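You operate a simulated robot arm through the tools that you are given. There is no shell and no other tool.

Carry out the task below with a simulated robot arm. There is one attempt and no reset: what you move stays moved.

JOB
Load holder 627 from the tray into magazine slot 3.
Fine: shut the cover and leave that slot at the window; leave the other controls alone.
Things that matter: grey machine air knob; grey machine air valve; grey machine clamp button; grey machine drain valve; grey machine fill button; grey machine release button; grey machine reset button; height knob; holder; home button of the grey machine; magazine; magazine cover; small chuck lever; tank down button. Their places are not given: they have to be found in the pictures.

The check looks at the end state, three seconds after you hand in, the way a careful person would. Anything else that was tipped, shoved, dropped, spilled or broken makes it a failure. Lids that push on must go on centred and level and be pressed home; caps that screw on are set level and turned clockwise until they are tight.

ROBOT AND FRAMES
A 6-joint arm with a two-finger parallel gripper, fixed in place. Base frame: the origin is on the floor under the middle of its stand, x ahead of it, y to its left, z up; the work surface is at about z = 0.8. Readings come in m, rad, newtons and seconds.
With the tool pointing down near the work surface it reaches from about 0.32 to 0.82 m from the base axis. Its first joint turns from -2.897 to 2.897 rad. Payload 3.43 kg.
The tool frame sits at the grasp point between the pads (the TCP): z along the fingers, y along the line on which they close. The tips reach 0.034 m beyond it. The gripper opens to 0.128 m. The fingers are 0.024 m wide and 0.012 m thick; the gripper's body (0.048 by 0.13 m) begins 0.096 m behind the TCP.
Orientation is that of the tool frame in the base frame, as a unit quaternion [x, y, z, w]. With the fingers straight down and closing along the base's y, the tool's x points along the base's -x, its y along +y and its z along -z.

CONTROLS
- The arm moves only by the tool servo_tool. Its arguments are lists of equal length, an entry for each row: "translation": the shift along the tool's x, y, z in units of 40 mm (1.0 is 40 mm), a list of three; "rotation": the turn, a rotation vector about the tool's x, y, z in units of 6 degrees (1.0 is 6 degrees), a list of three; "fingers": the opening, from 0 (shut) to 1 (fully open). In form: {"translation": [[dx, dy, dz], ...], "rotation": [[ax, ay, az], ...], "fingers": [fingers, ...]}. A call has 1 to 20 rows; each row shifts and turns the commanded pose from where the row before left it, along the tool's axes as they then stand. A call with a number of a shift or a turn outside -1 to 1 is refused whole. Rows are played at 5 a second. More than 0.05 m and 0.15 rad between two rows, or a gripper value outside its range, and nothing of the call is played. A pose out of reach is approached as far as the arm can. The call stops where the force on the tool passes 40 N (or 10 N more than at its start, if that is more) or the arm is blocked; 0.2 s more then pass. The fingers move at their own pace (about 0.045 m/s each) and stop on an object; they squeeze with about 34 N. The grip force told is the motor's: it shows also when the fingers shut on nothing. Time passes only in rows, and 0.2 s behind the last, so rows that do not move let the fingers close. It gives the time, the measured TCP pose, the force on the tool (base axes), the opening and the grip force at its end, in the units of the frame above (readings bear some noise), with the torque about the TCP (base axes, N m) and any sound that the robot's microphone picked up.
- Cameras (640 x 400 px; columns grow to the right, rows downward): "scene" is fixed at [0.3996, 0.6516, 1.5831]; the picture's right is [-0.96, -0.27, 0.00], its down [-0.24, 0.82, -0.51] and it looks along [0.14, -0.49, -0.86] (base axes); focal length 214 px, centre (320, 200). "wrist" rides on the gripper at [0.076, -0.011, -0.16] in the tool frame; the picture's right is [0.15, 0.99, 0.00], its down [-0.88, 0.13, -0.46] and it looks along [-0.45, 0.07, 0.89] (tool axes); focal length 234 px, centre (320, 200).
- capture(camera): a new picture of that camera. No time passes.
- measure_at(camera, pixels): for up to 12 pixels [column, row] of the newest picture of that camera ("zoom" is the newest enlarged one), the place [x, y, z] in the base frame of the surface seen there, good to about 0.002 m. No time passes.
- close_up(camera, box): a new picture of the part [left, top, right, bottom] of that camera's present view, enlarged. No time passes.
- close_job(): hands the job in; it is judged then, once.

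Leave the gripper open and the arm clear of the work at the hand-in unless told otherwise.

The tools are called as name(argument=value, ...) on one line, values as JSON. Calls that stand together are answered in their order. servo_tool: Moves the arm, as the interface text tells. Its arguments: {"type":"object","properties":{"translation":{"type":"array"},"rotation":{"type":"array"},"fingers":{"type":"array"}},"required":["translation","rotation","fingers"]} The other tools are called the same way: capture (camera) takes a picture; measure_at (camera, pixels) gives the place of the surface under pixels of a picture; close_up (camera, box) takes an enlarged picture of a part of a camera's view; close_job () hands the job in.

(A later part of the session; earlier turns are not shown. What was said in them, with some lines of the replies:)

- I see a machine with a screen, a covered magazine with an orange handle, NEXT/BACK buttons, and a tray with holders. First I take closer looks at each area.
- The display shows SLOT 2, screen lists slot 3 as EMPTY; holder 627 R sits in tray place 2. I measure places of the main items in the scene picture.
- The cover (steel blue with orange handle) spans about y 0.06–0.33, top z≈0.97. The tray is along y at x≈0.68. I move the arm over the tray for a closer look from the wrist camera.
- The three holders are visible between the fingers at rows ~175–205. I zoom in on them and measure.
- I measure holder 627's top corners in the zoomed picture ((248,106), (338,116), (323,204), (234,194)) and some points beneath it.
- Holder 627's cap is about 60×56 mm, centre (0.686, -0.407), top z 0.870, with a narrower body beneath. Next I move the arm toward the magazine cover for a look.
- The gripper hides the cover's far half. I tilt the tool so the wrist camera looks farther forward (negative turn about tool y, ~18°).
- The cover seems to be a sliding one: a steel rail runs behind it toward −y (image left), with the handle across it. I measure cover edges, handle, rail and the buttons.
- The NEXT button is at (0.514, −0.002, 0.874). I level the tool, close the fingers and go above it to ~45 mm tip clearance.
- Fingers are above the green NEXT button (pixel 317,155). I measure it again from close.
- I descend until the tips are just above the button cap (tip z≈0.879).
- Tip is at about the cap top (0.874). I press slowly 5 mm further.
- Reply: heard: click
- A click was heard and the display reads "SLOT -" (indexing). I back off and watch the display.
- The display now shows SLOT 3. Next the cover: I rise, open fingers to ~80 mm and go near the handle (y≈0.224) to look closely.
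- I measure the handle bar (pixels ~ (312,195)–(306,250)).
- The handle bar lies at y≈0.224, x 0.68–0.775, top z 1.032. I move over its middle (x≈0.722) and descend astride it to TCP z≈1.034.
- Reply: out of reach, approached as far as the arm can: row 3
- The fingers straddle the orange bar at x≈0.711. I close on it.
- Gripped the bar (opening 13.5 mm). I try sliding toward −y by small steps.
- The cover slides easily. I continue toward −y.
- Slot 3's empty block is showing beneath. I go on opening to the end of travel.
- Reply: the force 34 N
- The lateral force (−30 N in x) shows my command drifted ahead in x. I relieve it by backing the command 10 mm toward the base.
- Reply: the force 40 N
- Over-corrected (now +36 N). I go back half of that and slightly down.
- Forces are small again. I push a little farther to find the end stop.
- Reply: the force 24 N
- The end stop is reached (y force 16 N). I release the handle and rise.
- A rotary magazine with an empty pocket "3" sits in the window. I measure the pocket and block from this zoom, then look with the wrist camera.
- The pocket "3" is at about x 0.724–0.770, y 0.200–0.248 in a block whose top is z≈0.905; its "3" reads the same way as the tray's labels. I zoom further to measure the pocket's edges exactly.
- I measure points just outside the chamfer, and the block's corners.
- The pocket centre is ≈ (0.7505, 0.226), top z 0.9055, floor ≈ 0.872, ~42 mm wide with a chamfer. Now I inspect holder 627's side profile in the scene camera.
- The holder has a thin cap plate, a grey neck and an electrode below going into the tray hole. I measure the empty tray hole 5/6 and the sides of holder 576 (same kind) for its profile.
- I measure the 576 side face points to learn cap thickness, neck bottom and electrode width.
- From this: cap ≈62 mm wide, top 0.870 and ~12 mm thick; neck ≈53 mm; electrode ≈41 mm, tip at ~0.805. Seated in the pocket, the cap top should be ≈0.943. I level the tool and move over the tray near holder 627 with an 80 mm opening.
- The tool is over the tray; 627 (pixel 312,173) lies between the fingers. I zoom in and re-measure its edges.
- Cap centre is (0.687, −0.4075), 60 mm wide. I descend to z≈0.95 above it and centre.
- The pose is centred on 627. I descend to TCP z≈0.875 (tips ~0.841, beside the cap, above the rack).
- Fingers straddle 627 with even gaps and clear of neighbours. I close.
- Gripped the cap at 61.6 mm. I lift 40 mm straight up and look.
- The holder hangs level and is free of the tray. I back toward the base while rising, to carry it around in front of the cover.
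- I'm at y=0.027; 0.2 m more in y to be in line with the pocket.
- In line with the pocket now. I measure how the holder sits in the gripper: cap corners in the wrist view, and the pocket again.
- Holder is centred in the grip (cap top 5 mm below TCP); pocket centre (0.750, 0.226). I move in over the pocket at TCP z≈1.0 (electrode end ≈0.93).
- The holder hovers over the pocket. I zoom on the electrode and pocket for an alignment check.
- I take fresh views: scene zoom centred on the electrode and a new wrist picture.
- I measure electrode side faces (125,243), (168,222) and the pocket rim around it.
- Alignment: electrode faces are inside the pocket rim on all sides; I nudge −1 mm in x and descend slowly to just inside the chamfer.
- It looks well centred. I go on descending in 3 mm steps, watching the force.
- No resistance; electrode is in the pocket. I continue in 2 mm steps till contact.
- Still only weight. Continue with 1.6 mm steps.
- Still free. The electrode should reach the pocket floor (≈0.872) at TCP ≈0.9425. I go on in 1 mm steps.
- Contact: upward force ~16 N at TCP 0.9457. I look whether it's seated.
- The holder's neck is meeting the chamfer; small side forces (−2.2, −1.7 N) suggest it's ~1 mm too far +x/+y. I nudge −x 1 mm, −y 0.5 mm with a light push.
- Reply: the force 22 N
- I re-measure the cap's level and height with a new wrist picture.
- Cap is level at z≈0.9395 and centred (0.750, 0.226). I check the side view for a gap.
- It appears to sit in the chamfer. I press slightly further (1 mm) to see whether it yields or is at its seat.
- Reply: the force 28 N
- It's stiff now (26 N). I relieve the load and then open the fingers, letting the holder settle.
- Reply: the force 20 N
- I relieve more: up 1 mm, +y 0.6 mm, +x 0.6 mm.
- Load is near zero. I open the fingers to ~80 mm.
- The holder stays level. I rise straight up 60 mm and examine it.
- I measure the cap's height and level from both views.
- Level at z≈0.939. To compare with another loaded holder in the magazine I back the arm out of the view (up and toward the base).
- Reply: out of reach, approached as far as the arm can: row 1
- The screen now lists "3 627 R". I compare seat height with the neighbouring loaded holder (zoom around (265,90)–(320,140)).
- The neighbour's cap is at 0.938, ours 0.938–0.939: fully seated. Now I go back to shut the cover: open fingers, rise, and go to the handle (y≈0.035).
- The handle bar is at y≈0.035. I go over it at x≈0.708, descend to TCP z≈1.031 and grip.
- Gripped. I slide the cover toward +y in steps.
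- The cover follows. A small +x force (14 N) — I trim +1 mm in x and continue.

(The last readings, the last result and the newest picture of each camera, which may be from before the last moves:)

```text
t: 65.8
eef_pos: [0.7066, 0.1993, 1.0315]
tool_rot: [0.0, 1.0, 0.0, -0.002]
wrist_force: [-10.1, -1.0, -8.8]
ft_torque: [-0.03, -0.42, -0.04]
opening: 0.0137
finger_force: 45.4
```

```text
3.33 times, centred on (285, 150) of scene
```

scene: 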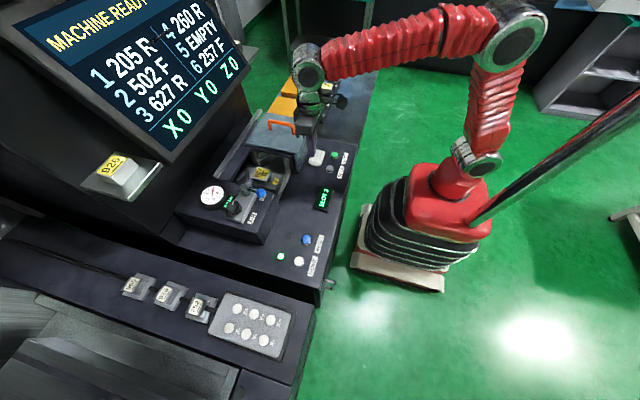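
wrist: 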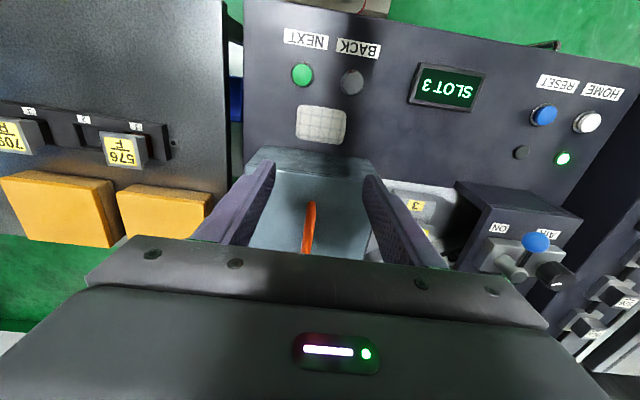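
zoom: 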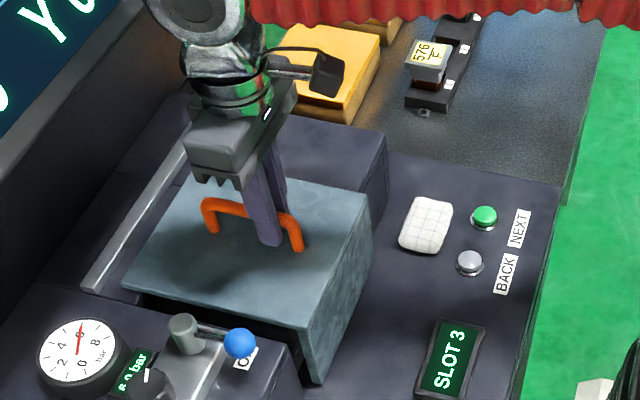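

About 24 mm to go. I continue with small steps until it meets its stop.

servo_tool(translation=[[0.015, 0.15, 0], [0, 0.15, 0], [0, 0.15, 0], [0, 0.1, 0], [0, 0, 0]], rotation=[[0, 0, 0], [0, 0, 0], [0, 0, 0], [0, 0, 0], [0, 0, 0]], fingers=[0, 0, 0, 0, 0])

```text
t: 67.0
eef_pos: [0.7069, 0.2188, 1.0313]
tool_rot: [0.0, 1.0, -0.001, 0.0]
wrist_force: [-19.5, -0.1, -9.7]
ft_torque: [0.05, 0.99, -0.03]
opening: 0.0135
finger_force: 45.5
```

y=0.219; no stop yet. I trim x and push on gently.

servo_tool(translation=[[0.03, 0.06, 0.01], [0, 0.06, 0], [0, 0.04, 0], [0, 0, 0]], rotation=[[0, 0, 0], [0, 0, 0], [0, 0, 0], [0, 0, 0]], fingers=[0, 0, 0, 0])

close_up(camera="scene", box=[200, 120, 310, 220])

```text
t: 68.0
eef_pos: [0.707, 0.226, 1.0324]
tool_rot: [0.001, 1.0, 0.0, 0.001]
wrist_force: [-3.4, -8.3, -5.9]
ft_torque: [-0.13, -0.85, 0.05]
opening: 0.0138
finger_force: 45.3
```

```text
4.00 times, centred on (255, 170) of scene
```

zoom: 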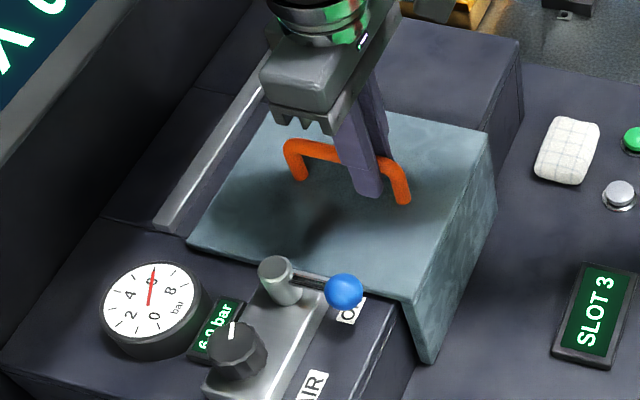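

y=0.226 with an 8 N counter force: at the stop, and the picture matches the initial shut state. One more small push to confirm.

servo_tool(translation=[[0, 0.04, 0], [0, 0, 0]], rotation=[[0, 0, 0], [0, 0, 0]], fingers=[0, 0])

```text
t: 68.6
eef_pos: [0.7059, 0.2247, 1.0325]
tool_rot: [0.001, 1.0, -0.001, 0.001]
wrist_force: [-4.5, -26.2, -1.4]
ft_torque: [-0.32, -0.41, 0.16]
opening: 0.0132
finger_force: 45.1
```

Firmly at the stop (26 N). I relieve that push, open the fingers and rise straight up.

servo_tool(translation=[[0, -0.05, 0], [0, 0, 0], [0, 0, 0], [0, 0, 0], [0, 0, -0.4], [0, 0, -0.6], [0, 0, -0.6], [0.3, 0, -0.6], [0, 0, 0]], rotation=[[0, 0, 0], [0, 0, 0], [0, 0, 0], [0, 0, 0], [0, 0, 0], [0, 0, 0], [0, 0, 0], [0, 0, 0], [0, 0, 0]], fingers=[0, 0.5, 0.5, 0.5, 0.5, 0.5, 0.5, 0.5, 0.5])

close_up(camera="scene", box=[200, 120, 310, 220])

```text
t: 70.6
eef_pos: [0.6944, 0.2242, 1.1188]
tool_rot: [-0.001, 1.0, 0.0, 0.001]
wrist_force: [0.9, -0.4, -0.1]
ft_torque: [0.0, 0.01, 0.0]
opening: 0.0638
finger_force: 0.1
```

```text
4.00 times, centred on (255, 170) of scene
```

zoom: 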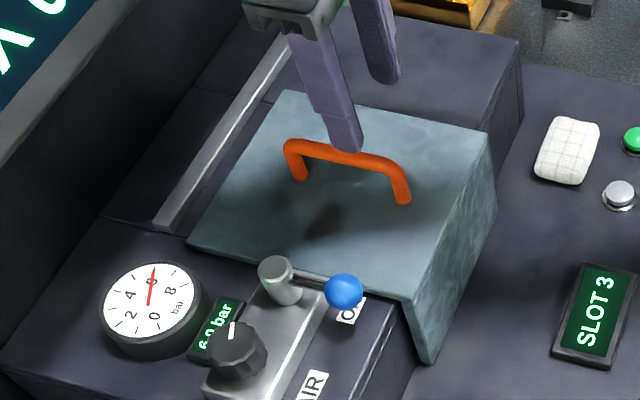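

The cover matches its initial shut position. I retract to about the starting pose with the gripper open.

servo_tool(translation=[[0.8, 0, 0], [0.8, 0, -0.2], [0.8, 0, -0.3], [0.8, -0.5, -0.3], [0.8, -0.5, -0.3], [0.8, -0.5, 0], [0.5, -0.8, 0], [0, -0.9, 0], [0, -0.9, 0], [0, -0.9, 0], [0, -0.9, 0], [0, -0.9, 0], [0, -0.9, 0], [0, 0, 0], [0, 0, 0]], rotation=[[0, 0, 0], [0, 0, 0], [0, 0, 0], [0, 0, 0], [0, 0, 0], [0, 0, 0], [0, 0, 0], [0, 0, 0], [0, 0, 0], [0, 0, 0], [0, 0, 0], [0, 0, 0], [0, 0, 0], [0, 0, 0], [0, 0, 0]], fingers=[0.8, 1, 1, 1, 1, 1, 1, 1, 1, 1, 1, 1, 1, 1, 1])

capture(camera="scene")

close_up(camera="scene", box=[180, 50, 380, 175])

close_up(camera="scene", box=[170, 120, 370, 245])

close_up(camera="scene", box=[0, 0, 260, 160])

```text
t: 73.8
eef_pos: [0.4831, -0.0814, 1.1652]
tool_rot: [0.0, 1.0, 0.0, 0.0]
wrist_force: [-0.9, 0.5, 0.4]
ft_torque: [0.02, 0.01, 0.0]
opening: 0.1278
finger_force: 0.1
```

```text
taken
```

scene: 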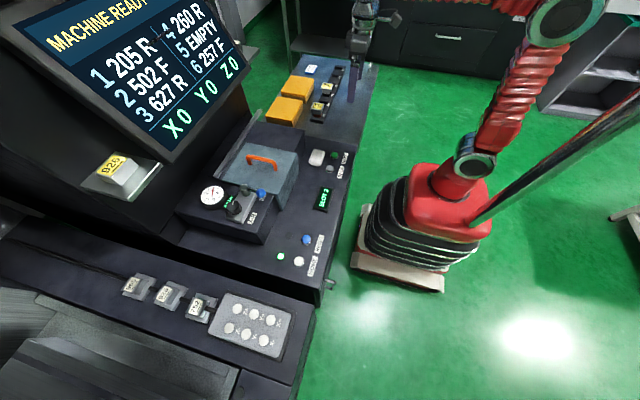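

```text
3.20 times, centred on (280, 112) of scene
```

zoom: 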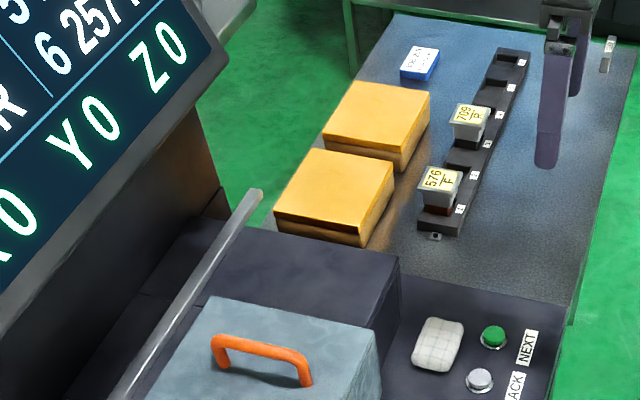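

```text
3.20 times, centred on (270, 182) of scene
```

zoom: 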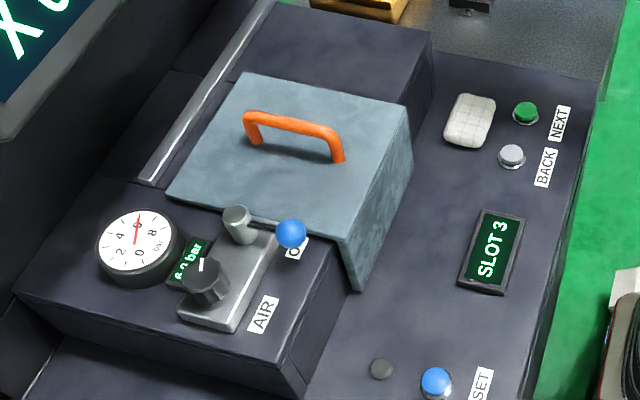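

```text
2.46 times, centred on (130, 80) of scene
```

zoom: 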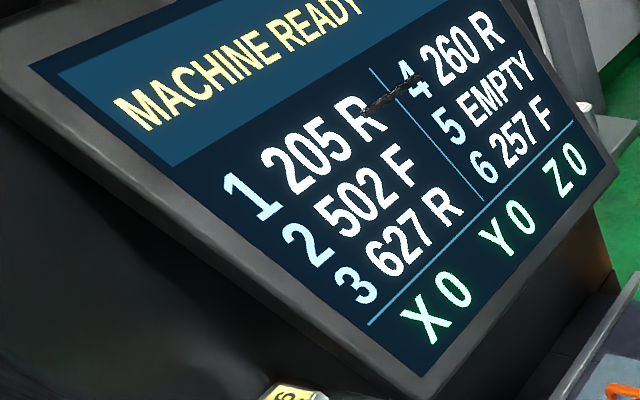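

The screen shows "3 627 R", the display SLOT 3, the cover looks shut and everything else is undisturbed. A quick numeric check of the cover against the first measurements.

measure_at(camera="scene", pixels=[[261, 160], [240, 150], [225, 185], [282, 200], [291, 210], [275, 154], [298, 155]])

```text
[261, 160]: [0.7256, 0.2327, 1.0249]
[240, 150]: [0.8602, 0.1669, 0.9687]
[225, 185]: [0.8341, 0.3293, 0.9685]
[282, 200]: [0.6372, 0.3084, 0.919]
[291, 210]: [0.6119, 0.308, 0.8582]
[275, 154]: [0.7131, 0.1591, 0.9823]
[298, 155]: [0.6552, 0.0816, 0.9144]
```

The readings equal those at the start (cover back in its shut place), the arm is clear and the gripper open. I hand the job in.

close_job()

```text
The job is handed in.
```

Holder 627 is in magazine slot 3, the cover is shut, and slot 3 is at the window. I've handed the job in, but no verdict has come back yet.

- **Slot:** I pressed NEXT once. The display went from SLOT 2 to SLOT 3, and it still read SLOT 3 in the last picture.
- **Holder:** It sits level in the pocket with its cap top at about z 0.939. The loaded holder next to it reads 0.938, so I take it as fully seated. The machine screen now lists "3 627 R".
- **Cover:** I slid it back until it met its stop. Its measured position matches the readings from the start to within about 3 mm.
- **Everything else:** NEXT was the only control I pressed. In the last pictures the other tray holders, the yellow boxes and the white pad on the console looked undisturbed. The arm is clear of the work with the gripper open.
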